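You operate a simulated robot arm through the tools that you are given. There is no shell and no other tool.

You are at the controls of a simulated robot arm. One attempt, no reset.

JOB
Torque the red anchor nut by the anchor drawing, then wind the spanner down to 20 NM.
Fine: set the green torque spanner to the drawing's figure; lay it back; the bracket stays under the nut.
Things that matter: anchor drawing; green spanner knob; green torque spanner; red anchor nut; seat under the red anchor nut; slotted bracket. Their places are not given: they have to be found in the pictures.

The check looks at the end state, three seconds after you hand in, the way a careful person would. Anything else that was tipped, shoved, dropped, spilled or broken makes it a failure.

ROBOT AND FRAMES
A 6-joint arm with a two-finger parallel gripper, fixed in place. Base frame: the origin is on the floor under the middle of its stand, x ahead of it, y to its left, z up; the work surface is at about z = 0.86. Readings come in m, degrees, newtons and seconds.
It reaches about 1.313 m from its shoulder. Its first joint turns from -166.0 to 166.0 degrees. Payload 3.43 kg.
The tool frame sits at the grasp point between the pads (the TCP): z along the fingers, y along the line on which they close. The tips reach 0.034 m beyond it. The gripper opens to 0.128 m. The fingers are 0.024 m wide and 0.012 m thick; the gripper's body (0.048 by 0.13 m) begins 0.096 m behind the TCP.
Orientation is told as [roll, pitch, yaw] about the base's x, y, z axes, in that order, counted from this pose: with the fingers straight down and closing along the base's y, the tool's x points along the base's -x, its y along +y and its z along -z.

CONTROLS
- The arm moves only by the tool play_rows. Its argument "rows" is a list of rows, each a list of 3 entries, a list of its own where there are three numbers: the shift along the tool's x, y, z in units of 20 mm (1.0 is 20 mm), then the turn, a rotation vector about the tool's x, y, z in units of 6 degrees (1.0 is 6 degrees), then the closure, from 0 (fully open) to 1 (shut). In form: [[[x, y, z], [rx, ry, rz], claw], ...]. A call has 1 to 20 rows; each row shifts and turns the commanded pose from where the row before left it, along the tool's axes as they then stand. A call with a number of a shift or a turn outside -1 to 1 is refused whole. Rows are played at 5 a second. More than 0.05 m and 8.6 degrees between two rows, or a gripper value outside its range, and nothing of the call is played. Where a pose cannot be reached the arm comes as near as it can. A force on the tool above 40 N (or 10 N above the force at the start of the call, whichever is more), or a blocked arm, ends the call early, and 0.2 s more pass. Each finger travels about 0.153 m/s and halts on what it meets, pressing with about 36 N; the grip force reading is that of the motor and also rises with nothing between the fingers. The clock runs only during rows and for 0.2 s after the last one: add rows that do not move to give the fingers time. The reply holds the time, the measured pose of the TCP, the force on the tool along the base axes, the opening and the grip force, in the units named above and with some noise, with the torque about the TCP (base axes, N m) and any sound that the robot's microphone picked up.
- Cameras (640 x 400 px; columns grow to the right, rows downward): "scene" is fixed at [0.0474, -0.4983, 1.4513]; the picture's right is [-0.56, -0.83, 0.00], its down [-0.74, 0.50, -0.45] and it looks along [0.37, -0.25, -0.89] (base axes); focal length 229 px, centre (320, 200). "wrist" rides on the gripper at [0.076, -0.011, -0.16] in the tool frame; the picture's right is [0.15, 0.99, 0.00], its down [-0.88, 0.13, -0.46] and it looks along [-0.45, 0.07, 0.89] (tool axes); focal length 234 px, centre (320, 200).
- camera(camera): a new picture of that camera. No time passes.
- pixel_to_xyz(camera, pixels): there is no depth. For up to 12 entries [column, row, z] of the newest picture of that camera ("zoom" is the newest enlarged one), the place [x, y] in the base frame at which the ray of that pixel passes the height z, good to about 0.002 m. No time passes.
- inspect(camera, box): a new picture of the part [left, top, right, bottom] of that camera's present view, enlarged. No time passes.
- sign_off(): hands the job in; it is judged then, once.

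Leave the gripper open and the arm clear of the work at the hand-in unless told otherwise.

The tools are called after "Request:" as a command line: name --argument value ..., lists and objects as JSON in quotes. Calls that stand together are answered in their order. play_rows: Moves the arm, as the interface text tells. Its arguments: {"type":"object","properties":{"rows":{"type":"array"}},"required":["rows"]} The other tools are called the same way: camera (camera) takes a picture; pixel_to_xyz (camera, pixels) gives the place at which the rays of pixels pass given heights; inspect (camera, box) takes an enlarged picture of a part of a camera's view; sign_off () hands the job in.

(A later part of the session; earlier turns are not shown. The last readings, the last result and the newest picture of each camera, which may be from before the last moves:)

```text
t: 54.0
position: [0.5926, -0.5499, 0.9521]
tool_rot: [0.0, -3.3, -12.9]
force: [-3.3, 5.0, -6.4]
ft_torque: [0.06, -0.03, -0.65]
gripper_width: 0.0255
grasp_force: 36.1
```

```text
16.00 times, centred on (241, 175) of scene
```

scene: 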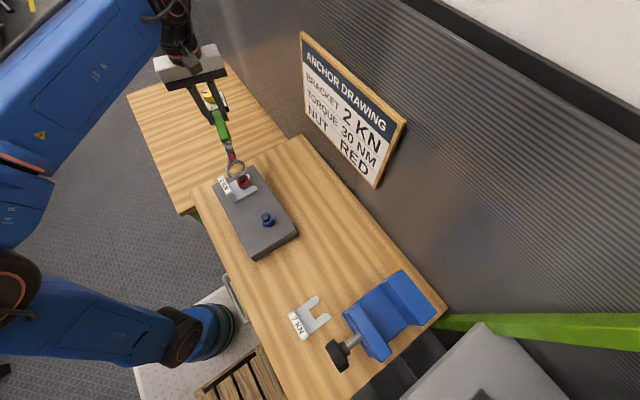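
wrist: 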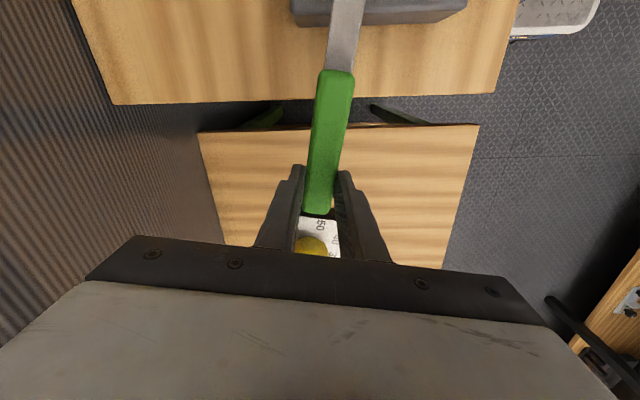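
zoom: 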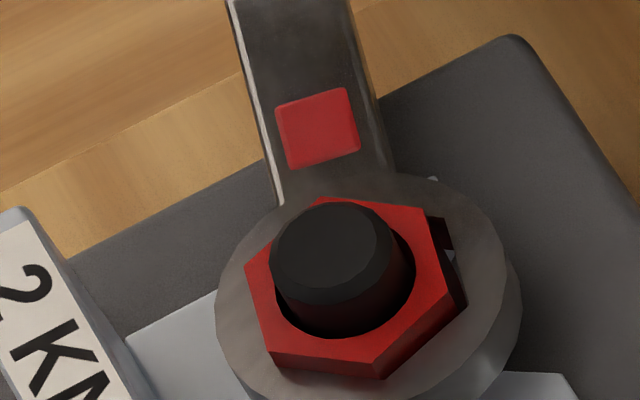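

Only a side push so far (5 N); the ring leans on one side of the nut with no couple on it. I'll ease the tool 1 mm to +y to centre it, then swing 4° more.

Request:
play_rows --rows '[[[0.011, 0.05, 0], [0, 0, 0], 0.95], [[0, 0, 0], [0, 0, 0], 0.95]]'

Request:
play_rows --rows '[[[0.005, -0.302, 0], [0.019, 0, 0.333], 0.95], [[0.005, -0.302, 0], [0.019, 0, 0.333], 0.95], [[0, 0, 0], [0, 0, 0], 0.95]]'

Request:
inspect --camera "scene" --box '[225, 165, 257, 185]'

```text
t: 54.6
position: [0.593, -0.5496, 0.9524]
tool_rot: [0.0, -3.1, -12.9]
force: [-1.5, -0.3, -5.4]
ft_torque: [0.01, 0.14, -0.05]
gripper_width: 0.0256
grasp_force: 36.2
```

```text
t: 55.4
position: [0.5906, -0.561, 0.9508]
tool_rot: [0.0, -3.1, -16.8]
force: [-1.5, 3.2, -4.3]
ft_torque: [0.17, 0.28, -0.56]
gripper_width: 0.0256
grasp_force: 36.2
```

```text
16.00 times, centred on (241, 175) of scene
```

zoom: 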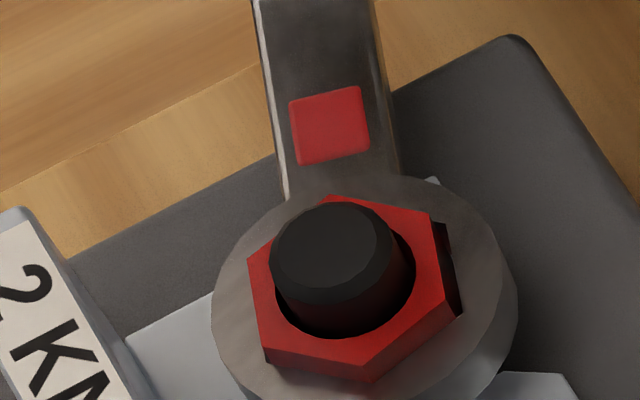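

The nut now turns with the ring, with little resistance so far. The handle is at about -17°, and I may swing to about -50° before the dial box comes near the wall. I'll trim 0.4 mm and swing 8° more.

Request:
play_rows --rows '[[[0.008, -0.28, 0], [0.019, 0, 0.333], 0.95], [[0.005, -0.302, 0], [0.019, 0, 0.333], 0.95], [[0.005, -0.302, 0], [0.019, 0, 0.333], 0.95], [[0.005, -0.302, 0], [0.019, 0, 0.333], 0.95], [[0, 0, 0], [0, 0, 0], 0.95]]'

Request:
inspect --camera "scene" --box '[225, 165, 257, 185]'

Request:
camera --camera "scene"

```text
t: 56.6
position: [0.5798, -0.5825, 0.9516]
tool_rot: [0.1, -3.2, -25.0]
force: [2.6, -3.0, -6.5]
ft_torque: [-0.14, -0.27, 0.3]
gripper_width: 0.0258
grasp_force: 36.0
```

```text
16.00 times, centred on (241, 175) of scene
```

zoom: 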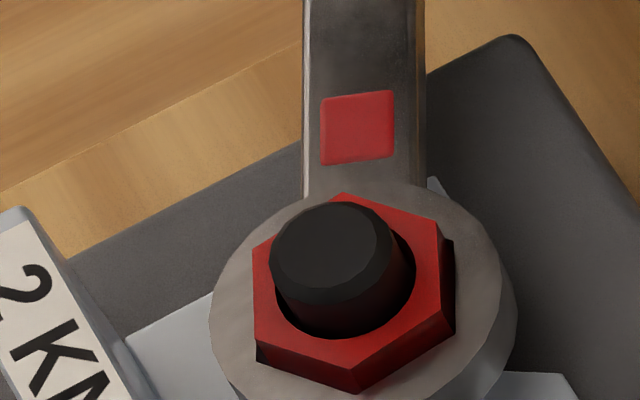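

```text
taken
```

scene: 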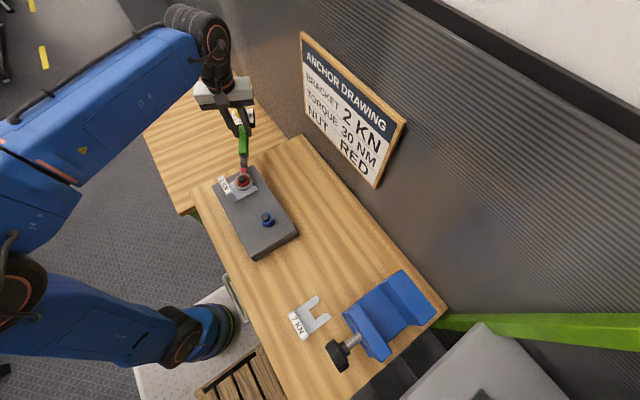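

The nut follows with little torque. I'll go on clockwise by 8° more.

Request:
play_rows --rows '[[[-0.005, -0.318, 0], [0.019, 0, 0.333], 0.95], [[0.005, -0.302, 0], [0.019, 0, 0.333], 0.95], [[0.005, -0.302, 0], [0.019, 0, 0.333], 0.95], [[0.005, -0.302, 0], [0.019, 0, 0.333], 0.95], [[0, 0, 0], [0, 0, 0], 0.95]]'

Request:
inspect --camera "scene" --box '[225, 165, 257, 185]'

```text
t: 57.8
position: [0.5688, -0.6023, 0.9528]
tool_rot: [0.1, -3.1, -33.1]
force: [1.1, -0.7, -5.0]
ft_torque: [-0.03, -0.08, -0.04]
gripper_width: 0.0258
grasp_force: 35.7
```

```text
16.00 times, centred on (241, 175) of scene
```

zoom: 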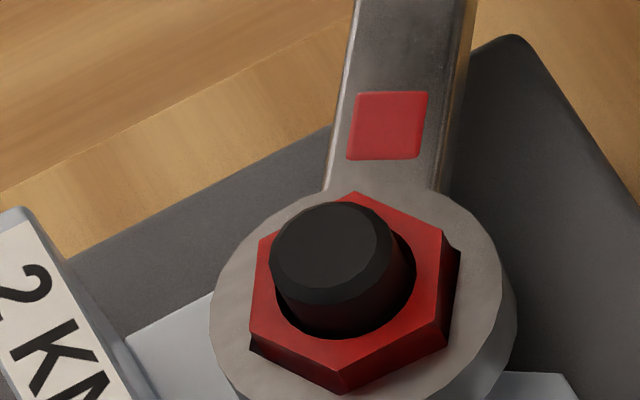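

No resistance yet at -33°. I'll turn 8° more and check the clearance to the wall.

Request:
play_rows --rows '[[[0.005, -0.302, 0], [0.019, 0, 0.333], 0.95], [[0.005, -0.302, 0], [0.019, 0, 0.333], 0.95], [[0.005, -0.302, 0], [0.019, 0, 0.333], 0.95], [[0.005, -0.302, 0], [0.019, 0, 0.333], 0.95], [[0, 0, 0], [0, 0, 0], 0.95]]'

Request:
camera --camera "wrist"

Request:
inspect --camera "scene" --box '[200, 90, 320, 200]'

```text
t: 59.0
position: [0.5551, -0.6217, 0.9526]
tool_rot: [0.1, -3.2, -40.9]
force: [4.4, -10.6, -5.5]
ft_torque: [-0.21, -0.07, 0.77]
gripper_width: 0.0254
grasp_force: 35.9
```

```text
taken
```

wrist: 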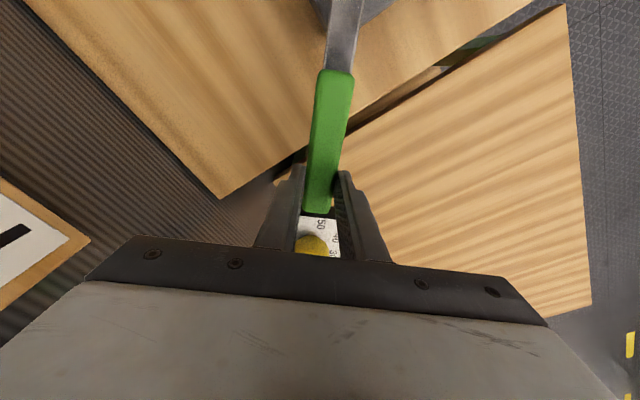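

```text
3.64 times, centred on (260, 145) of scene
```

zoom: 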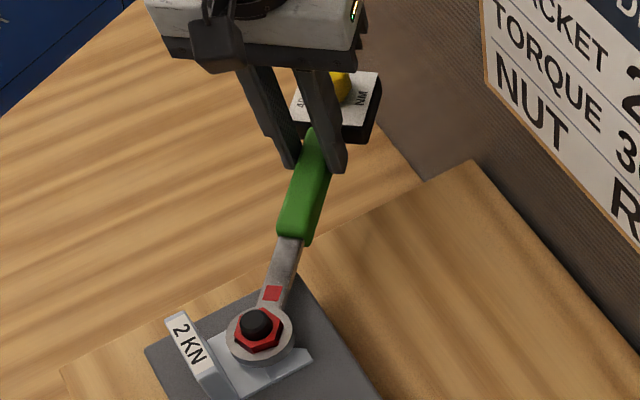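

Only side load again (11 N), from a slightly short swing radius; the couple on the nut is still near zero. I'll re-centre by about 1 mm and use a 0.176 m radius for the next 8°.

Request:
play_rows --rows '[[[-0.045, -0.02, 0], [0, 0, 0], 0.95], [[0, 0, 0], [0, 0, 0], 0.95]]'

Request:
play_rows --rows '[[[0.005, -0.307, 0], [0.019, 0, 0.333], 0.95], [[0.005, -0.307, 0], [0.019, 0, 0.333], 0.95], [[0.005, -0.307, 0], [0.019, 0, 0.333], 0.95], [[0.005, -0.307, 0], [0.019, 0, 0.333], 0.95], [[0, 0, 0], [0, 0, 0], 0.95]]'

Request:
inspect --camera "scene" --box '[225, 165, 257, 185]'

Request:
camera --camera "wrist"

```text
t: 59.6
position: [0.5563, -0.6224, 0.9512]
tool_rot: [0.0, -3.2, -41.0]
force: [-0.1, -0.3, -5.1]
ft_torque: [0.05, 0.09, -0.02]
gripper_width: 0.0259
grasp_force: 36.3
```

```text
t: 60.8
position: [0.5376, -0.6408, 0.9518]
tool_rot: [0.0, -3.2, -48.9]
force: [2.9, -1.6, -6.7]
ft_torque: [-0.09, -0.09, -0.17]
gripper_width: 0.0255
grasp_force: 36.2
```

```text
16.00 times, centred on (241, 175) of scene
```

zoom: 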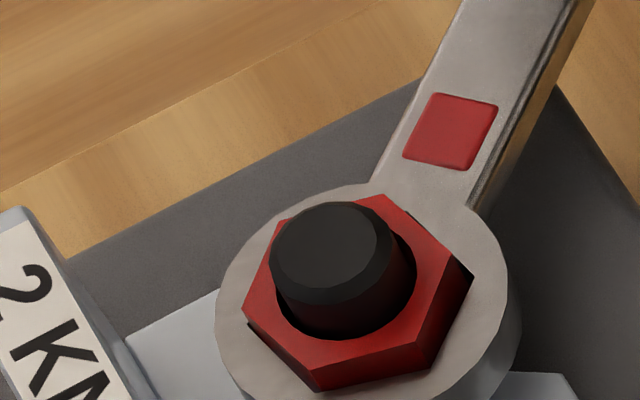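

```text
taken
```

wrist: 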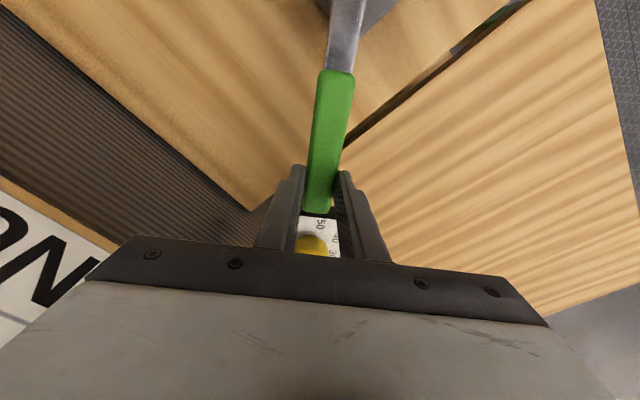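

Still no resistance at -49°; the nut has turned about 36°. I'll take 4° more, with the box corner staying about 2 cm from the wall, before re-indexing.

Request:
play_rows --rows '[[[0.005, -0.307, 0], [0.019, 0, 0.333], 0.95], [[0.005, -0.307, 0], [0.019, 0, 0.333], 0.95], [[0, 0, 0], [0, 0, 0], 0.95]]'

Request:
inspect --camera "scene" --box '[225, 165, 257, 185]'

Request:
inspect --camera "scene" --box '[220, 90, 340, 190]'

```text
t: 61.6
position: [0.5283, -0.6486, 0.9515]
tool_rot: [0.0, -3.2, -52.9]
force: [-0.1, 5.2, -6.1]
ft_torque: [0.07, 0.01, -0.55]
gripper_width: 0.0256
grasp_force: 36.2
```

```text
16.00 times, centred on (241, 175) of scene
```

zoom: 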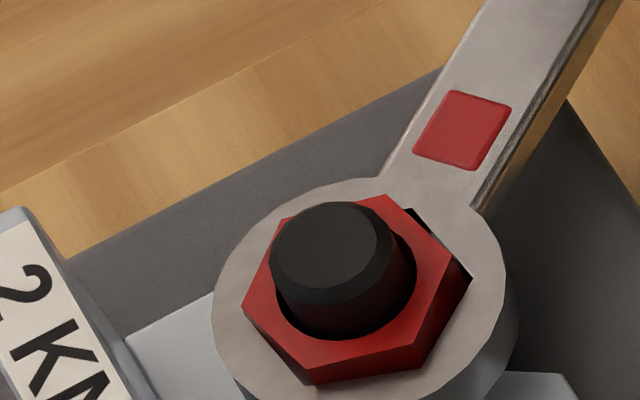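

```text
4.00 times, centred on (280, 140) of scene
```

zoom: 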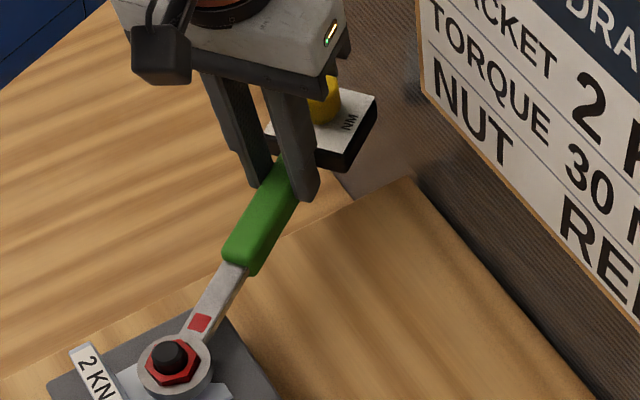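

The dial box is now near the wall limit with no real torque on the nut yet, so I'll re-index. I'll lift the ring straight off, about 40 mm, and read the nut's new orientation.

Request:
play_rows --rows '[[[0.02, 0.015, 0], [0, 0, 0], 0.95], [[-0.028, 0, -0.5], [0, 0, 0], 0.95], [[-0.028, 0, -0.5], [0, 0, 0], 0.95], [[-0.028, 0, -0.5], [0, 0, 0], 0.95], [[-0.028, 0, -0.5], [0, 0, 0], 0.95], [[0, 0, 0], [0, 0, 0], 0.95]]'

Request:
inspect --camera "scene" --box '[225, 165, 257, 185]'

Request:
inspect --camera "scene" --box '[220, 155, 252, 175]'

```text
t: 63.0
position: [0.5304, -0.6478, 0.9921]
tool_rot: [0.1, -3.3, -52.8]
force: [0.0, -0.2, -4.8]
ft_torque: [0.07, 0.07, 0.0]
gripper_width: 0.0256
grasp_force: 35.7
```

```text
16.00 times, centred on (241, 175) of scene
```

zoom: 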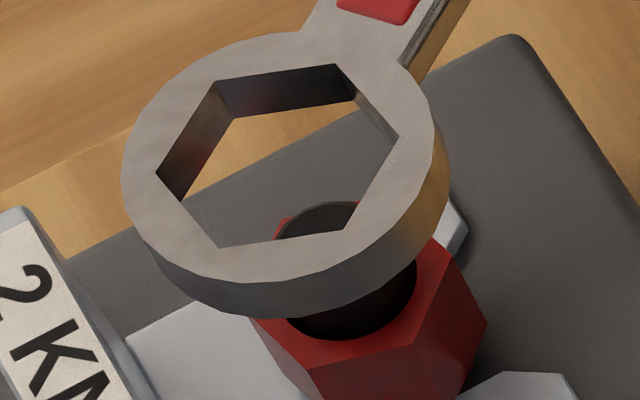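

```text
16.00 times, centred on (236, 165) of scene
```

zoom: 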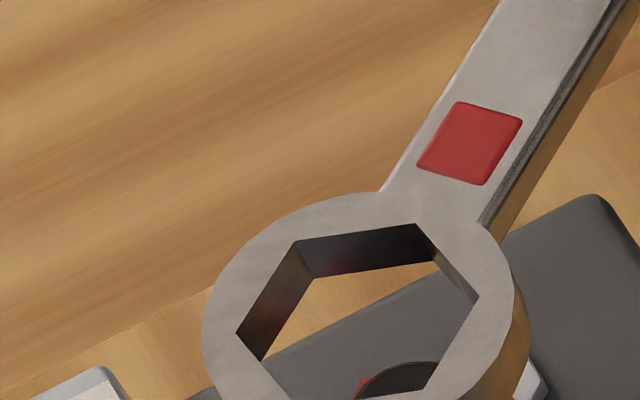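

The ring is off the nut. I'll raise it 20 mm more and swing it back 62° counter-clockwise about the nut axis, so that the nut can be seen and re-engaged at about +9°.

Request:
play_rows --rows '[[[-0.056, 0, -1], [0, 0, 0], 0.95], [[0.036, 0.793, 0], [-0.048, 0, -0.861], 0.95], [[0.036, 0.793, 0], [-0.048, 0, -0.861], 0.95], [[0.036, 0.793, 0], [-0.048, 0, -0.861], 0.95], [[0.036, 0.793, 0], [-0.048, 0, -0.861], 0.95], [[0.036, 0.793, 0], [-0.048, 0, -0.861], 0.95], [[0.036, 0.793, 0], [-0.048, 0, -0.861], 0.95], [[0.036, 0.793, 0], [-0.048, 0, -0.861], 0.95], [[0.036, 0.793, 0], [-0.048, 0, -0.861], 0.95], [[0.036, 0.793, 0], [-0.048, 0, -0.861], 0.95], [[0.036, 0.793, 0], [-0.048, 0, -0.861], 0.95], [[0.036, 0.793, 0], [-0.048, 0, -0.861], 0.95], [[0.036, 0.793, 0], [-0.048, 0, -0.861], 0.95], [[0, 0, 0], [0, 0, 0], 0.95]]'

Request:
inspect --camera "scene" --box '[227, 170, 259, 195]'

Request:
inspect --camera "scene" --box '[220, 155, 252, 180]'

Request:
camera --camera "scene"

```text
t: 66.0
position: [0.5977, -0.478, 1.0114]
tool_rot: [0.1, -3.4, 9.3]
force: [-0.3, -1.4, -5.4]
ft_torque: [-0.02, 0.08, -0.02]
gripper_width: 0.0256
grasp_force: 36.3
```

```text
16.00 times, centred on (243, 182) of scene
```

zoom: 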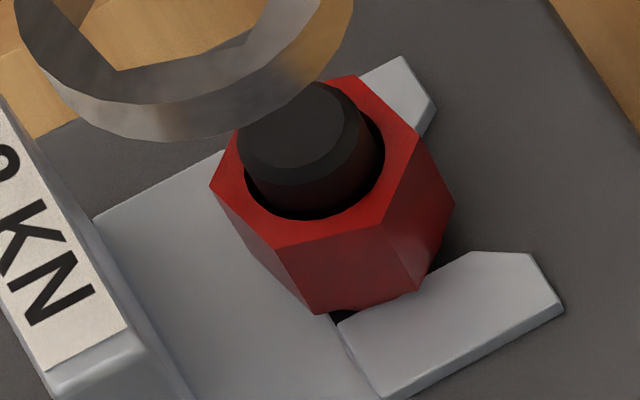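

```text
16.00 times, centred on (236, 168) of scene
```

zoom: 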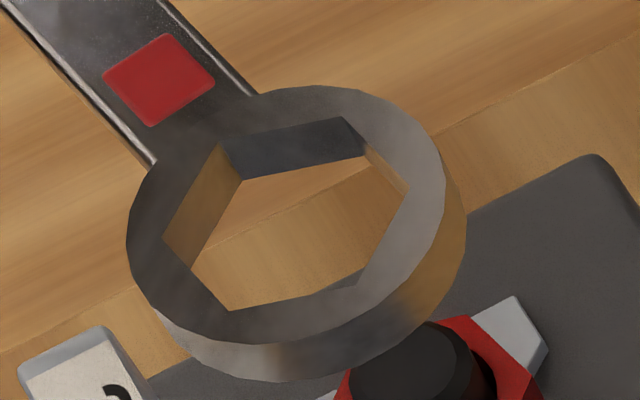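

```text
taken
```

scene: 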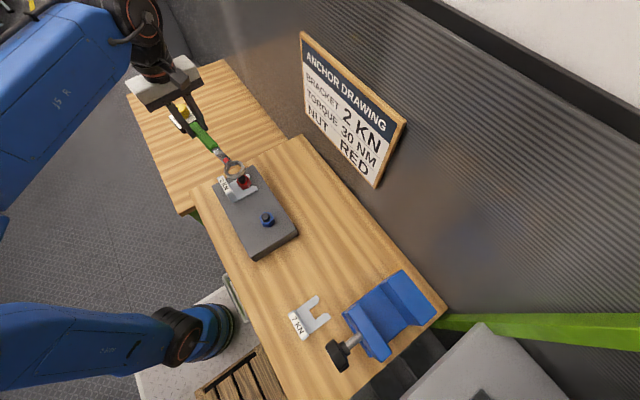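

The nut has turned about 39° and its corners are now at about +10.7°. Fitting the poses gives a truer swing radius (0.171 m) and nut axis (0.4265,-0.512), so the ring is now about (+2.5,+5.5) mm off and 1.7° short. I'll correct these, and level the ring by 2°.

Request:
play_rows --rows '[[[0.084, 0, 0], [-0.008, 0, -0.142], 0.95], [[0.084, 0, 0], [-0.008, 0, -0.141], 0.95], [[0.066, 0, 0], [0, -0.35, 0], 0.95], [[0, 0, 0], [0, 0, 0], 0.95], [[0, 0, 0], [0, 0, 0], 0.95]]'

Request:
inspect --camera "scene" --box '[220, 155, 252, 180]'

```text
t: 67.2
position: [0.5935, -0.4806, 1.0109]
tool_rot: [0.0, -5.4, 10.8]
force: [0.2, 0.3, -6.1]
ft_torque: [-0.02, 0.14, 0.02]
gripper_width: 0.0258
grasp_force: 36.1
```

```text
16.00 times, centred on (236, 168) of scene
```

zoom: 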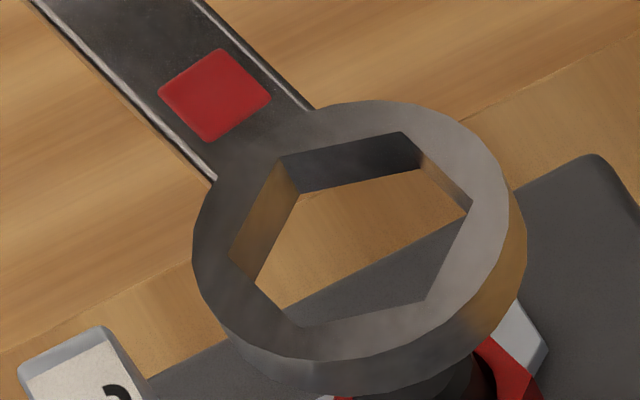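

The turn matches now (11.3° against 12.0° in this view). I'll trim by (+1.3,+1.5) mm and lower 30 mm straight down, to just above the nut.

Request:
play_rows --rows '[[[-0.078, 0.06, 0], [0, 0, 0], 0.95], [[0.0464, 0, 0.5], [0, 0, 0], 0.95], [[0.0464, 0, 0.5], [0, 0, 0], 0.95], [[0.0464, 0, 0.5], [0, 0, 0], 0.95], [[0, 0, 0], [0, 0, 0], 0.95]]'

Request:
inspect --camera "scene" --box '[225, 165, 257, 185]'

```text
t: 68.4
position: [0.5949, -0.4803, 0.9804]
tool_rot: [-0.1, -5.3, 10.9]
force: [-0.7, -0.1, -4.7]
ft_torque: [-0.02, 0.11, 0.01]
gripper_width: 0.0257
grasp_force: 36.5
```

```text
16.00 times, centred on (241, 175) of scene
```

zoom: 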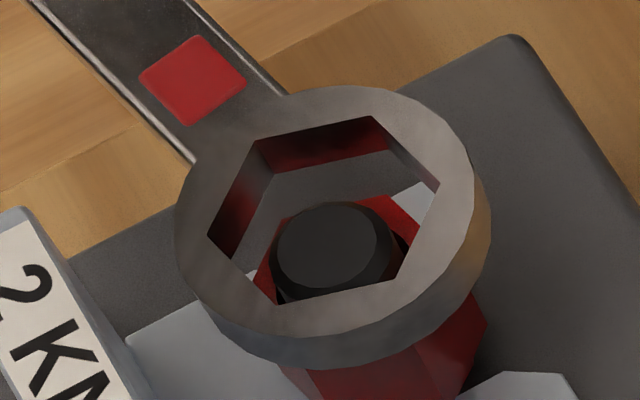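

The ring looks about 1 mm too far to -y. I'll trim (-0.5,+1) mm and lower 5 mm, watching the force.

Request:
play_rows --rows '[[[0.015, 0.054, 0], [0, 0, 0], 0.95], [[0.0116, 0, 0.125], [0, 0, 0], 0.95], [[0.0116, 0, 0.125], [0, 0, 0], 0.95], [[0, 0, 0], [0, 0, 0], 0.95]]'

Request:
inspect --camera "scene" --box '[225, 165, 257, 185]'

```text
t: 69.4
position: [0.594, -0.4778, 0.9759]
tool_rot: [0.1, -5.4, 10.9]
force: [0.5, 0.5, -5.2]
ft_torque: [0.01, 0.09, -0.01]
gripper_width: 0.0258
grasp_force: 36.0
```

```text
16.00 times, centred on (241, 175) of scene
```

zoom: 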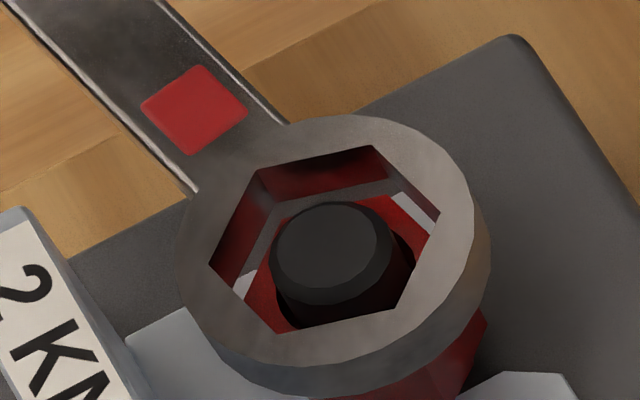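

The ring looks near centre. I'll lower 4 mm more and feel for contact.

Request:
play_rows --rows '[[[0.0093, -0.02, 0.1], [0, 0, 0], 0.95], [[0.0093, 0, 0.1], [0, 0, 0], 0.95], [[0, 0, 0], [0, 0, 0], 0.95]]'

Request:
inspect --camera "scene" --box '[225, 165, 257, 185]'

```text
t: 70.2
position: [0.5943, -0.4784, 0.9726]
tool_rot: [0.0, -5.5, 10.9]
force: [0.0, -0.3, -4.9]
ft_torque: [-0.01, 0.12, 0.0]
gripper_width: 0.0256
grasp_force: 35.9
```

```text
16.00 times, centred on (241, 175) of scene
```

zoom: 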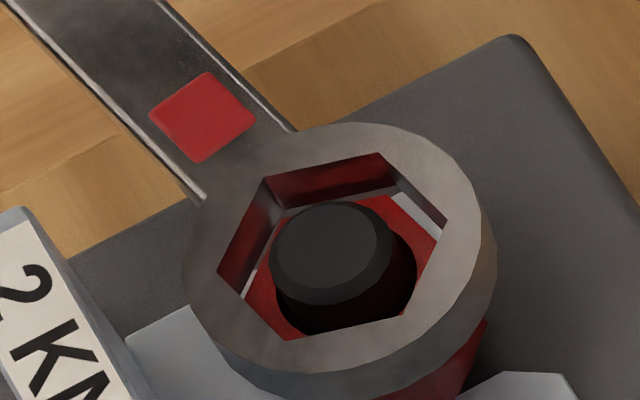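

No contact force, so it may already be slipping over. I'll lower 5 mm more.

Request:
play_rows --rows '[[[0.0116, 0, 0.125], [0, 0, 0], 0.95], [[0.0116, 0, 0.125], [0, 0, 0], 0.95], [[0, 0, 0], [0, 0, 0], 0.95]]'

Request:
inspect --camera "scene" --box '[225, 165, 257, 185]'

```text
t: 71.0
position: [0.5938, -0.4784, 0.9674]
tool_rot: [0.0, -5.4, 10.9]
force: [0.2, 0.8, -5.3]
ft_torque: [-0.01, 0.1, -0.13]
gripper_width: 0.0257
grasp_force: 35.6
```

```text
16.00 times, centred on (241, 175) of scene
```

zoom: 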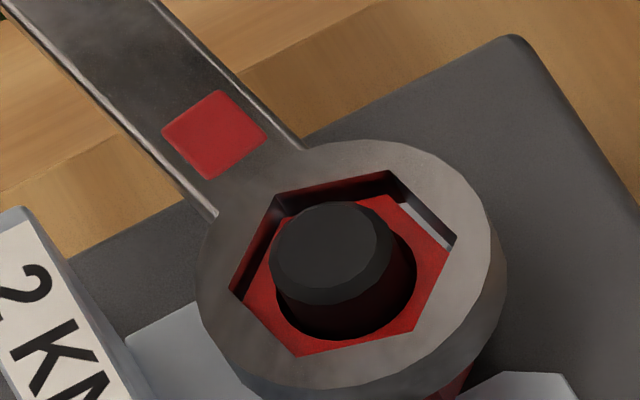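

The ring is on the nut again. I'll lower 9 mm further, then swing clockwise with the 0.171 m radius.

Request:
play_rows --rows '[[[0.0139, 0, 0.15], [0, 0, 0], 0.95], [[0.0139, 0, 0.15], [0, 0, 0], 0.95], [[0.0139, 0, 0.15], [0, 0, 0], 0.95], [[0, 0, 0], [0, 0, 0], 0.95]]'

Request:
play_rows --rows '[[[0.005, -0.298, 0], [0.031, 0, 0.333], 0.95], [[0.005, -0.298, 0], [0.031, 0, 0.333], 0.95], [[0.005, -0.298, 0], [0.031, 0, 0.333], 0.95], [[0.005, -0.298, 0], [0.031, 0, 0.333], 0.95], [[0, 0, 0], [0, 0, 0], 0.95]]'

Request:
inspect --camera "scene" --box '[225, 165, 257, 185]'

```text
t: 72.0
position: [0.5953, -0.4792, 0.9582]
tool_rot: [-0.1, -5.4, 10.8]
force: [-3.1, 0.1, -4.9]
ft_torque: [-0.05, 0.27, -0.14]
gripper_width: 0.0255
grasp_force: 35.8
```

```text
t: 73.2
position: [0.5974, -0.5021, 0.9596]
tool_rot: [0.0, -5.4, 2.9]
force: [-4.0, 2.9, -6.8]
ft_torque: [0.05, -0.04, -0.5]
gripper_width: 0.0259
grasp_force: 36.2
```

```text
16.00 times, centred on (241, 175) of scene
```

zoom: 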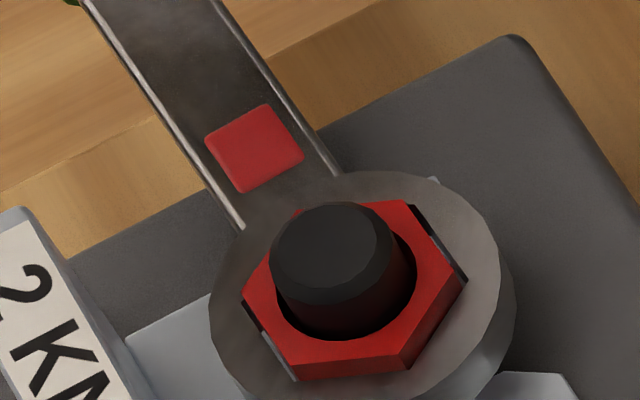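

The nut turns with the ring. I'll relieve the small side load and swing 10° more.

Request:
play_rows --rows '[[[0.025, -0.282, 0], [0.031, 0, 0.333], 0.95], [[0.005, -0.298, 0], [0.031, 0, 0.333], 0.95], [[0.005, -0.298, 0], [0.031, 0, 0.333], 0.95], [[0.005, -0.298, 0], [0.031, 0, 0.333], 0.95], [[0.005, -0.298, 0], [0.031, 0, 0.333], 0.95], [[0, 0, 0], [0, 0, 0], 0.95]]'

Request:
inspect --camera "scene" --box '[225, 165, 257, 185]'

```text
t: 74.6
position: [0.5951, -0.5318, 0.9587]
tool_rot: [0.1, -5.3, -7.2]
force: [-0.7, -0.6, -5.5]
ft_torque: [0.0, 0.06, 0.11]
gripper_width: 0.0259
grasp_force: 35.7
```

```text
16.00 times, centred on (241, 175) of scene
```

zoom: 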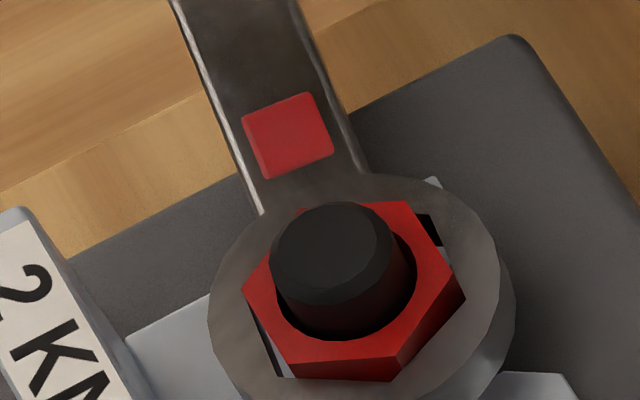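

The ring leads the nut a bit within its play. I'll continue 8° more.

Request:
play_rows --rows '[[[0.005, -0.298, 0], [0.031, 0, 0.333], 0.95], [[0.005, -0.298, 0], [0.031, 0, 0.333], 0.95], [[0.005, -0.298, 0], [0.031, 0, 0.333], 0.95], [[0.005, -0.298, 0], [0.031, 0, 0.333], 0.95], [[0, 0, 0], [0, 0, 0], 0.95]]'

Request:
inspect --camera "scene" --box '[225, 165, 257, 185]'

```text
t: 75.8
position: [0.5898, -0.5555, 0.9581]
tool_rot: [0.0, -5.4, -15.2]
force: [8.5, -2.1, -7.0]
ft_torque: [-0.07, -0.52, -0.18]
gripper_width: 0.0255
grasp_force: 36.0
```

```text
16.00 times, centred on (241, 175) of scene
```

zoom: 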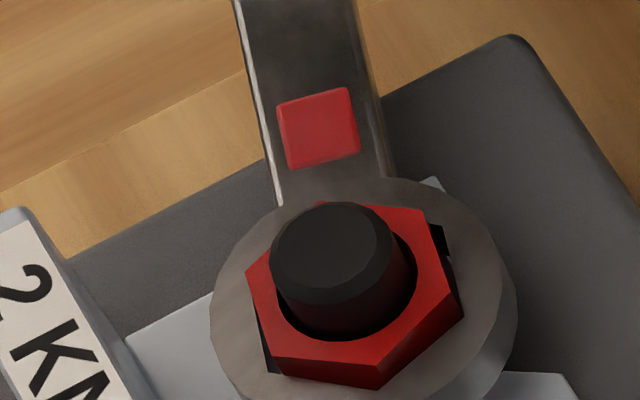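

I'll relieve the +x side load (0.8 mm) and swing 10° more.

Request:
play_rows --rows '[[[-0.041, 0, 0], [0, 0, 0], 0.95], [[0.005, -0.298, 0], [0.031, 0, 0.333], 0.95], [[0.005, -0.298, 0], [0.031, 0, 0.333], 0.95], [[0.005, -0.298, 0], [0.031, 0, 0.333], 0.95], [[0.005, -0.298, 0], [0.031, 0, 0.333], 0.95], [[0.005, -0.298, 0], [0.031, 0, 0.333], 0.95], [[0, 0, 0], [0, 0, 0], 0.95]]'

Request:
inspect --camera "scene" --box '[225, 165, 257, 185]'

```text
t: 77.4
position: [0.5801, -0.5838, 0.9582]
tool_rot: [0.0, -5.3, -25.3]
force: [-0.6, 3.4, -4.8]
ft_torque: [0.2, 0.19, -0.49]
gripper_width: 0.0255
grasp_force: 36.0
```

```text
16.00 times, centred on (241, 175) of scene
```

zoom: 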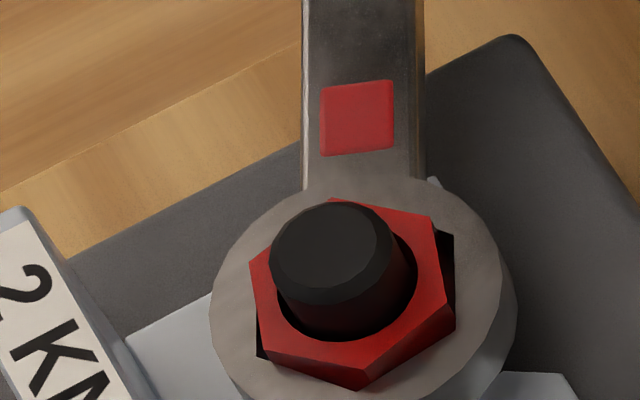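

Still turning freely. Next 10°.

Request:
play_rows --rows '[[[0.009, -0.28, 0], [0.031, 0, 0.333], 0.95], [[0.005, -0.298, 0], [0.031, 0, 0.333], 0.95], [[0.005, -0.298, 0], [0.031, 0, 0.333], 0.95], [[0.005, -0.298, 0], [0.031, 0, 0.333], 0.95], [[0.005, -0.298, 0], [0.031, 0, 0.333], 0.95], [[0, 0, 0], [0, 0, 0], 0.95]]'

Request:
inspect --camera "scene" --box '[225, 165, 257, 185]'

```text
t: 78.8
position: [0.5664, -0.6083, 0.9595]
tool_rot: [0.0, -5.3, -35.3]
force: [-4.9, -1.1, -5.7]
ft_torque: [-0.08, 0.03, 0.61]
gripper_width: 0.0256
grasp_force: 36.2
```

```text
16.00 times, centred on (241, 175) of scene
```

zoom: 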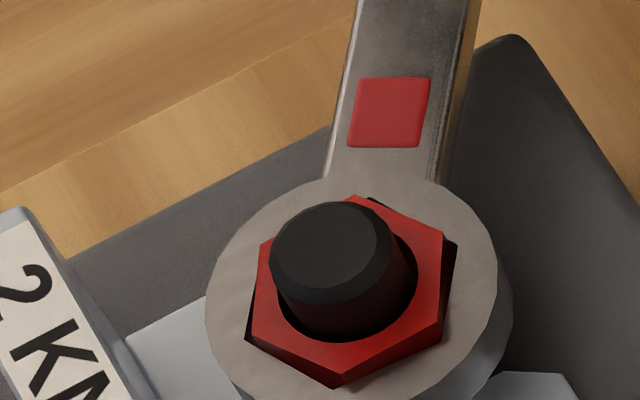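

Still only side loads. I'll go on 10° more, to -45°.

Request:
play_rows --rows '[[[0.03, -0.31, 0], [0.031, 0, 0.333], 0.95], [[0.005, -0.298, 0], [0.031, 0, 0.333], 0.95], [[0.005, -0.298, 0], [0.031, 0, 0.333], 0.95], [[0.005, -0.298, 0], [0.031, 0, 0.333], 0.95], [[0.005, -0.298, 0], [0.031, 0, 0.333], 0.95], [[0, 0, 0], [0, 0, 0], 0.95]]'

Request:
inspect --camera "scene" --box '[225, 165, 257, 185]'

```text
t: 80.2
position: [0.5477, -0.6314, 0.9582]
tool_rot: [-0.1, -5.4, -45.4]
force: [0.1, -6.5, -7.0]
ft_torque: [-0.34, -0.16, 0.87]
gripper_width: 0.0258
grasp_force: 36.0
```

```text
16.00 times, centred on (241, 175) of scene
```

zoom: 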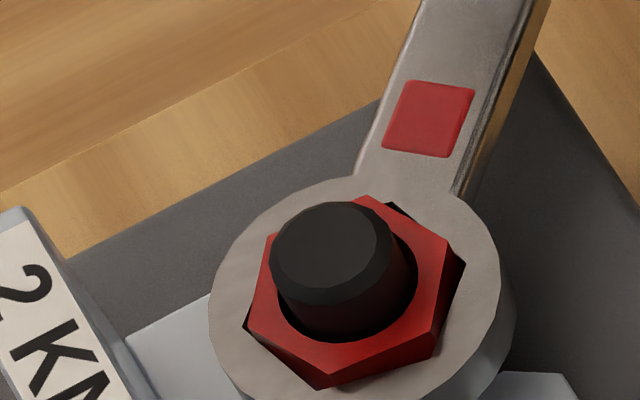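

Still no real torque. I'll take 7° more, to about -52°.

Request:
play_rows --rows '[[[0.0, -0.32, 0], [0.031, 0, 0.333], 0.95], [[0.005, -0.298, 0], [0.031, 0, 0.333], 0.95], [[0.005, -0.298, 0], [0.031, 0, 0.333], 0.95], [[0, 0, 0], [0, 0, 0], 0.95]]'

Request:
inspect --camera "scene" --box '[225, 165, 257, 185]'

Request:
camera --camera "wrist"

```text
t: 81.2
position: [0.5324, -0.6424, 0.9594]
tool_rot: [0.0, -5.4, -51.4]
force: [-1.4, -7.7, -6.6]
ft_torque: [-0.33, 0.0, 0.98]
gripper_width: 0.0256
grasp_force: 36.0
```

```text
16.00 times, centred on (241, 175) of scene
```

zoom: 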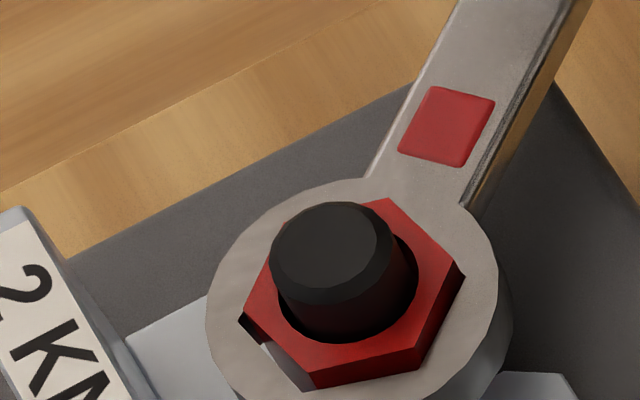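

```text
taken
```

wrist: 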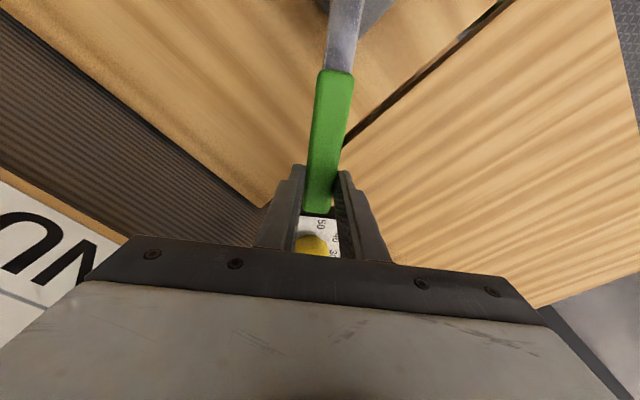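

No couple on the nut yet at -51°. I'll re-index again: ease the side load, lift 60 mm, and swing back 62° about the nut axis.

Request:
play_rows --rows '[[[-0.025, -0.026, 0], [0, 0, 0], 0.95], [[-0.046, 0, -0.5], [0, 0, 0], 0.95], [[-0.046, 0, -0.5], [0, 0, 0], 0.95], [[-0.093, 0, -1], [0, 0, 0], 0.95], [[-0.093, 0, -1], [0, 0, 0], 0.95], [[0, 0, 0], [0, 0, 0], 0.95]]'

Request:
play_rows --rows '[[[0.035, 0.77, 0], [-0.08, 0, -0.861], 0.95], [[0.035, 0.77, 0], [-0.08, 0, -0.861], 0.95], [[0.035, 0.77, 0], [-0.08, 0, -0.861], 0.95], [[0.035, 0.77, 0], [-0.08, 0, -0.861], 0.95], [[0.035, 0.77, 0], [-0.08, 0, -0.861], 0.95], [[0.035, 0.77, 0], [-0.08, 0, -0.861], 0.95], [[0.035, 0.77, 0], [-0.08, 0, -0.861], 0.95], [[0.035, 0.77, 0], [-0.08, 0, -0.861], 0.95], [[0.035, 0.77, 0], [-0.08, 0, -0.861], 0.95], [[0.035, 0.77, 0], [-0.08, 0, -0.861], 0.95], [[0.035, 0.77, 0], [-0.08, 0, -0.861], 0.95], [[0.035, 0.77, 0], [-0.08, 0, -0.861], 0.95], [[0, 0, 0], [0, 0, 0], 0.95]]'

Request:
inspect --camera "scene" --box '[227, 170, 259, 195]'

Request:
inspect --camera "scene" --box '[220, 155, 252, 180]'

```text
t: 82.6
position: [0.5315, -0.6452, 1.0179]
tool_rot: [0.0, -5.3, -51.5]
force: [0.0, 0.0, -5.0]
ft_torque: [0.07, 0.08, -0.03]
gripper_width: 0.0259
grasp_force: 35.7
```

```text
t: 85.4
position: [0.5936, -0.4792, 1.0176]
tool_rot: [0.0, -5.2, 11.0]
force: [-0.2, -1.4, -6.6]
ft_torque: [0.01, 0.11, 0.01]
gripper_width: 0.0255
grasp_force: 35.6
```

```text
16.00 times, centred on (243, 182) of scene
```

zoom: 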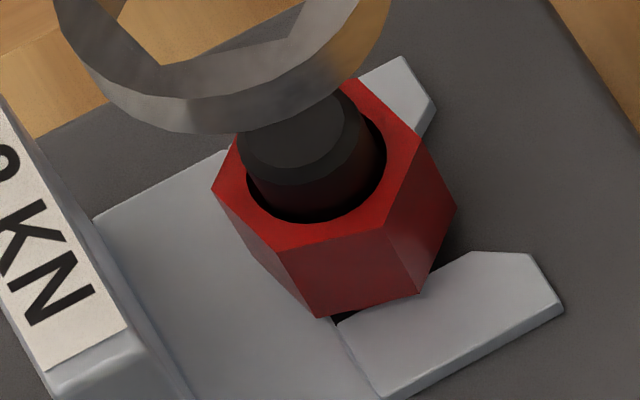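

```text
16.00 times, centred on (236, 168) of scene
```

zoom: 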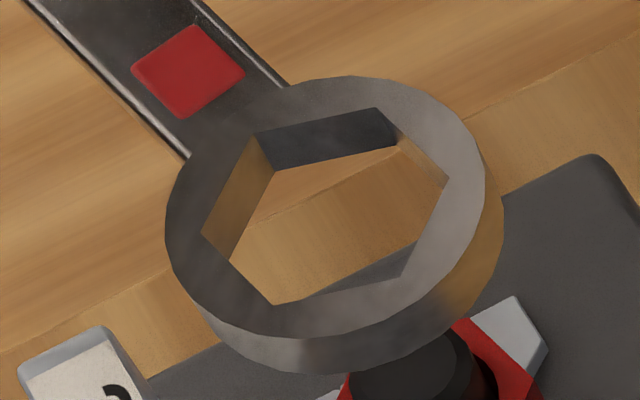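

The nut has turned about 100° in all and has gone down a little, under 1 mm, so it is screwing on. I'll look closely at the gap between the nut's bottom and the bracket.

Request:
inspect --camera "scene" --box '[237, 180, 253, 192]'

Request:
camera --camera "wrist"

```text
16.00 times, centred on (245, 186) of scene
```

zoom: 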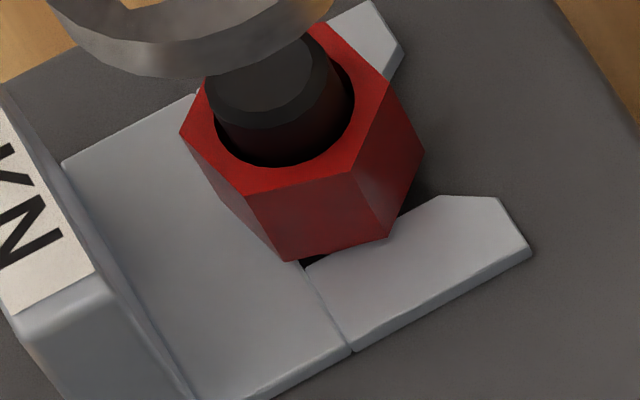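

```text
taken
```

wrist: 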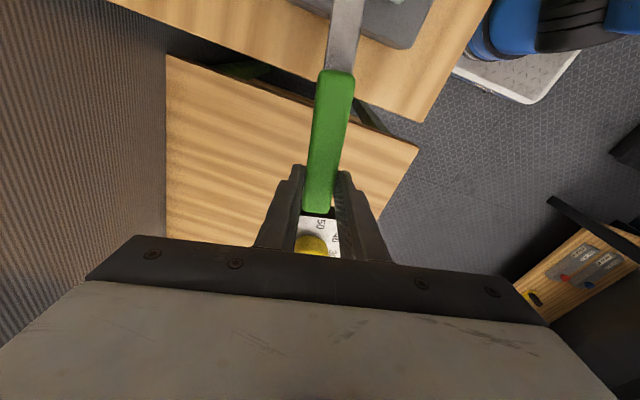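

Ring and nut are aligned in turn (11.6° and 11.3°) and in y. I'll trim 1 mm and lower 45 mm to the nut's top, then feel onward.

Request:
play_rows --rows '[[[-0.054, 0.015, 0], [0, 0, 0], 0.95], [[0.0696, 0, 0.75], [0, 0, 0], 0.95], [[0.0696, 0, 0.75], [0, 0, 0], 0.95], [[0.0464, 0, 0.5], [0, 0, 0], 0.95], [[0.0232, 0, 0.25], [0, 0, 0], 0.95], [[0, 0, 0], [0, 0, 0], 0.95]]'

Request:
inspect --camera "scene" --box '[225, 165, 257, 185]'

```text
t: 86.8
position: [0.594, -0.4785, 0.9721]
tool_rot: [-0.1, -5.3, 11.0]
force: [1.0, 0.4, -5.7]
ft_torque: [-0.02, 0.13, 0.04]
gripper_width: 0.0256
grasp_force: 36.0
```

```text
16.00 times, centred on (241, 175) of scene
```

zoom: 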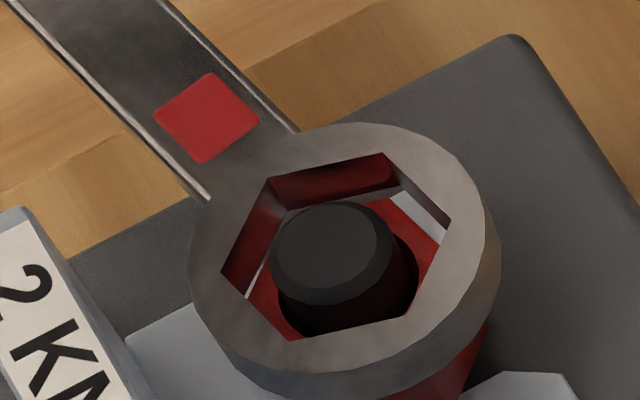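

This looks like the previous successful approach. I'll lower 5 mm, then 9 mm more if it stays free.

Request:
play_rows --rows '[[[0, 0.02, 0], [0, 0, 0], 0.95], [[0.0116, 0, 0.125], [0, 0, 0], 0.95], [[0.0116, 0, 0.125], [0, 0, 0], 0.95], [[0, 0, 0], [0, 0, 0], 0.95]]'

Request:
inspect --camera "scene" --box '[225, 165, 257, 185]'

```text
t: 87.8
position: [0.5934, -0.4784, 0.9673]
tool_rot: [0.0, -5.2, 11.0]
force: [-0.3, 0.1, -5.5]
ft_torque: [-0.04, 0.11, -0.03]
gripper_width: 0.0257
grasp_force: 35.8
```

```text
16.00 times, centred on (241, 175) of scene
```

zoom: 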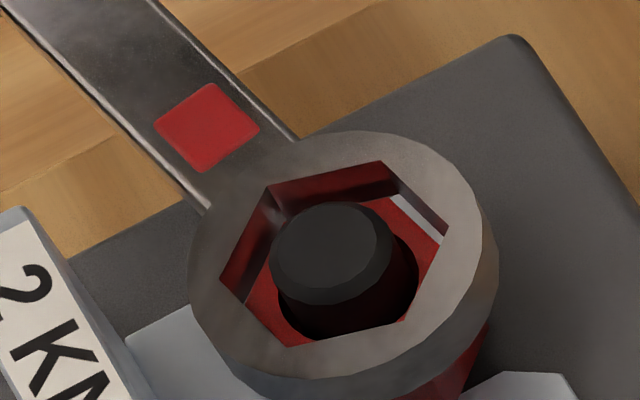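

The ring looks slightly higher than last time at this height. I'll lower 4 mm more and read the force.

Request:
play_rows --rows '[[[0.0093, 0, 0.1], [0, 0, 0], 0.95], [[0.0093, 0, 0.1], [0, 0, 0], 0.95], [[0, 0, 0], [0, 0, 0], 0.95]]'

Request:
inspect --camera "scene" --box '[225, 165, 257, 185]'

```text
t: 88.6
position: [0.5947, -0.4788, 0.9624]
tool_rot: [-0.1, -5.2, 10.9]
force: [-1.1, 0.1, -4.8]
ft_torque: [0.0, 0.11, -0.15]
gripper_width: 0.0257
grasp_force: 35.8
```

```text
16.00 times, centred on (241, 175) of scene
```

zoom: 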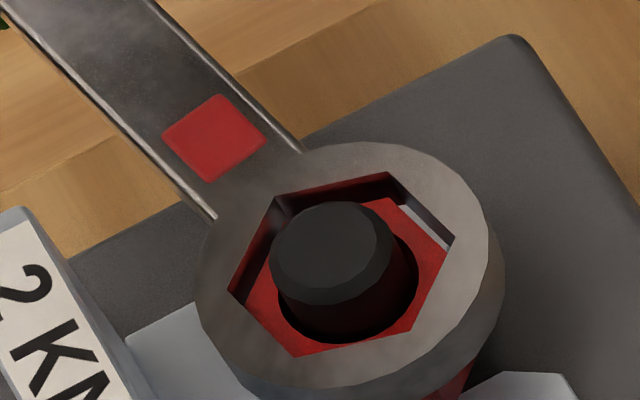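

It is engaged again. I'll lower 8 mm more and begin the swing.

Request:
play_rows --rows '[[[0.0139, 0, 0.15], [0, 0, 0], 0.95], [[0.0139, 0, 0.15], [0, 0, 0], 0.95], [[0.0093, 0, 0.1], [0, 0, 0], 0.95], [[0, 0, 0], [0, 0, 0], 0.95]]'

Request:
play_rows --rows '[[[0.01, -0.298, 0], [0.031, 0, 0.333], 0.95], [[0.005, -0.298, 0], [0.031, 0, 0.333], 0.95], [[0.005, -0.298, 0], [0.031, 0, 0.333], 0.95], [[0.005, -0.298, 0], [0.031, 0, 0.333], 0.95], [[0, 0, 0], [0, 0, 0], 0.95]]'

Request:
inspect --camera "scene" --box '[225, 165, 257, 185]'

```text
t: 89.6
position: [0.5948, -0.4788, 0.9563]
tool_rot: [-0.1, -5.3, 10.9]
force: [-0.4, 0.6, -4.1]
ft_torque: [0.0, 0.12, -0.12]
gripper_width: 0.0256
grasp_force: 35.7
```

```text
t: 90.8
position: [0.5963, -0.5035, 0.9548]
tool_rot: [-0.1, -5.2, 2.9]
force: [4.9, 2.6, -4.4]
ft_torque: [0.1, 0.04, -0.35]
gripper_width: 0.0256
grasp_force: 35.9
```

```text
16.00 times, centred on (241, 175) of scene
```

zoom: 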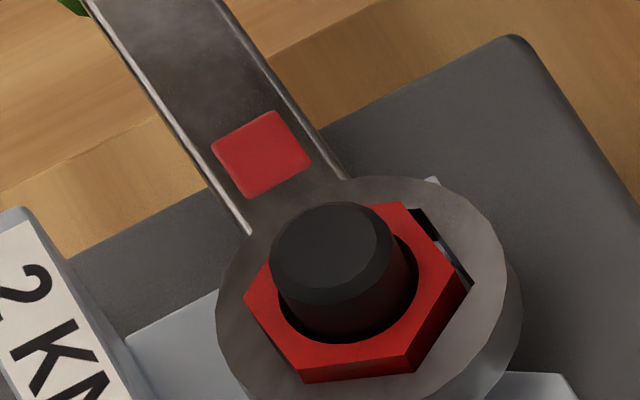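

Continuing clockwise, 10° with side relief.

Request:
play_rows --rows '[[[-0.02, -0.284, 0], [0.031, 0, 0.333], 0.95], [[0.005, -0.298, 0], [0.031, 0, 0.333], 0.95], [[0.005, -0.298, 0], [0.031, 0, 0.333], 0.95], [[0.005, -0.298, 0], [0.031, 0, 0.333], 0.95], [[0.005, -0.298, 0], [0.031, 0, 0.333], 0.95], [[0, 0, 0], [0, 0, 0], 0.95]]'

Request:
inspect --camera "scene" --box '[225, 165, 257, 185]'

```text
t: 92.2
position: [0.5969, -0.5314, 0.9558]
tool_rot: [-0.1, -5.2, -7.2]
force: [-20.4, -1.1, -4.8]
ft_torque: [0.02, 0.43, 0.46]
gripper_width: 0.0257
grasp_force: 36.4
```

```text
16.00 times, centred on (241, 175) of scene
```

zoom: 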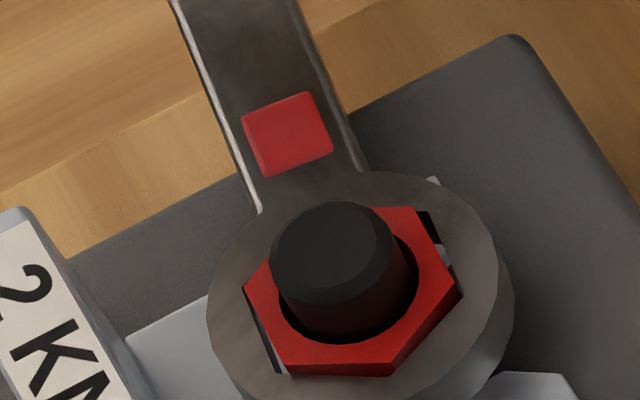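

A 20 N side load along x appeared, from my trim. I'll back it out by 1 mm and read again.

Request:
play_rows --rows '[[[0.05, 0, 0], [0, 0, 0], 0.95], [[0, 0, 0], [0, 0, 0], 0.95]]'

Request:
play_rows --rows '[[[0.005, -0.298, 0], [0.031, 0, 0.333], 0.95], [[0.005, -0.298, 0], [0.031, 0, 0.333], 0.95], [[0.005, -0.298, 0], [0.031, 0, 0.333], 0.95], [[0.005, -0.298, 0], [0.031, 0, 0.333], 0.95], [[0, 0, 0], [0, 0, 0], 0.95]]'

Request:
inspect --camera "scene" --box '[225, 165, 257, 185]'

```text
t: 92.8
position: [0.5973, -0.5308, 0.9551]
tool_rot: [0.1, -5.4, -7.1]
force: [-3.3, 0.2, -5.1]
ft_torque: [0.04, 0.11, 0.01]
gripper_width: 0.0255
grasp_force: 35.7
```

```text
t: 94.0
position: [0.593, -0.554, 0.9563]
tool_rot: [-0.1, -5.3, -15.2]
force: [-3.1, 2.3, -5.7]
ft_torque: [0.05, 0.13, -0.24]
gripper_width: 0.0257
grasp_force: 36.3
```

```text
16.00 times, centred on (241, 175) of scene
```

zoom: 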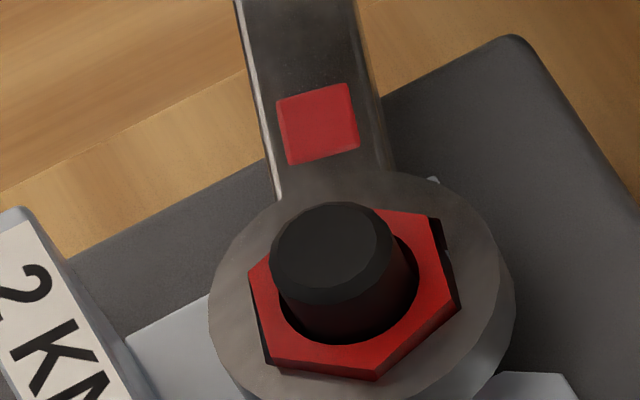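

Good, the side load is small and the nut follows. Next 10°.

Request:
play_rows --rows '[[[0.01, -0.29, 0], [0.031, 0, 0.333], 0.95], [[0.005, -0.298, 0], [0.031, 0, 0.333], 0.95], [[0.005, -0.298, 0], [0.031, 0, 0.333], 0.95], [[0.005, -0.298, 0], [0.031, 0, 0.333], 0.95], [[0.005, -0.298, 0], [0.031, 0, 0.333], 0.95], [[0, 0, 0], [0, 0, 0], 0.95]]'

Request:
inspect --camera "scene" --box '[225, 165, 257, 185]'

```text
t: 95.4
position: [0.5806, -0.5839, 0.9554]
tool_rot: [-0.1, -5.4, -25.2]
force: [0.3, 0.6, -4.9]
ft_torque: [0.07, 0.1, -0.02]
gripper_width: 0.0259
grasp_force: 35.9
```

```text
16.00 times, centred on (241, 175) of scene
```

zoom: 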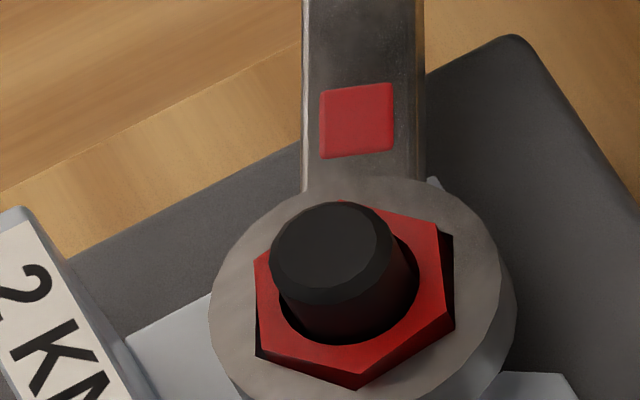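

Force-free and turning well. Next 10°.

Request:
play_rows --rows '[[[0.005, -0.298, 0], [0.031, 0, 0.333], 0.95], [[0.005, -0.298, 0], [0.031, 0, 0.333], 0.95], [[0.005, -0.298, 0], [0.031, 0, 0.333], 0.95], [[0.005, -0.298, 0], [0.031, 0, 0.333], 0.95], [[0.005, -0.298, 0], [0.031, 0, 0.333], 0.95], [[0, 0, 0], [0, 0, 0], 0.95]]'

Request:
inspect --camera "scene" --box '[225, 165, 257, 185]'

```text
t: 96.8
position: [0.5659, -0.6088, 0.9555]
tool_rot: [0.0, -5.5, -35.3]
force: [-2.9, 1.8, -4.5]
ft_torque: [0.2, 0.31, 0.03]
gripper_width: 0.0256
grasp_force: 36.2
```

```text
16.00 times, centred on (241, 175) of scene
```

zoom: 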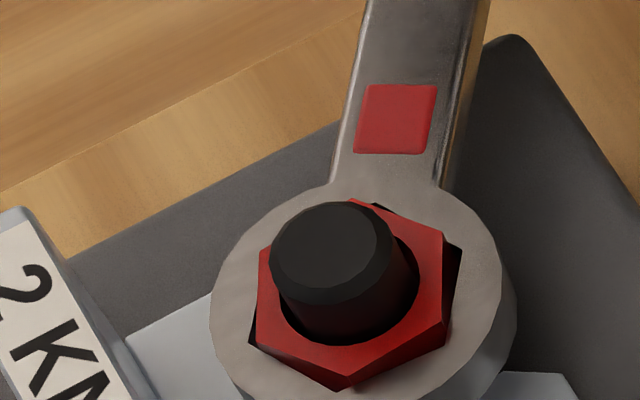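

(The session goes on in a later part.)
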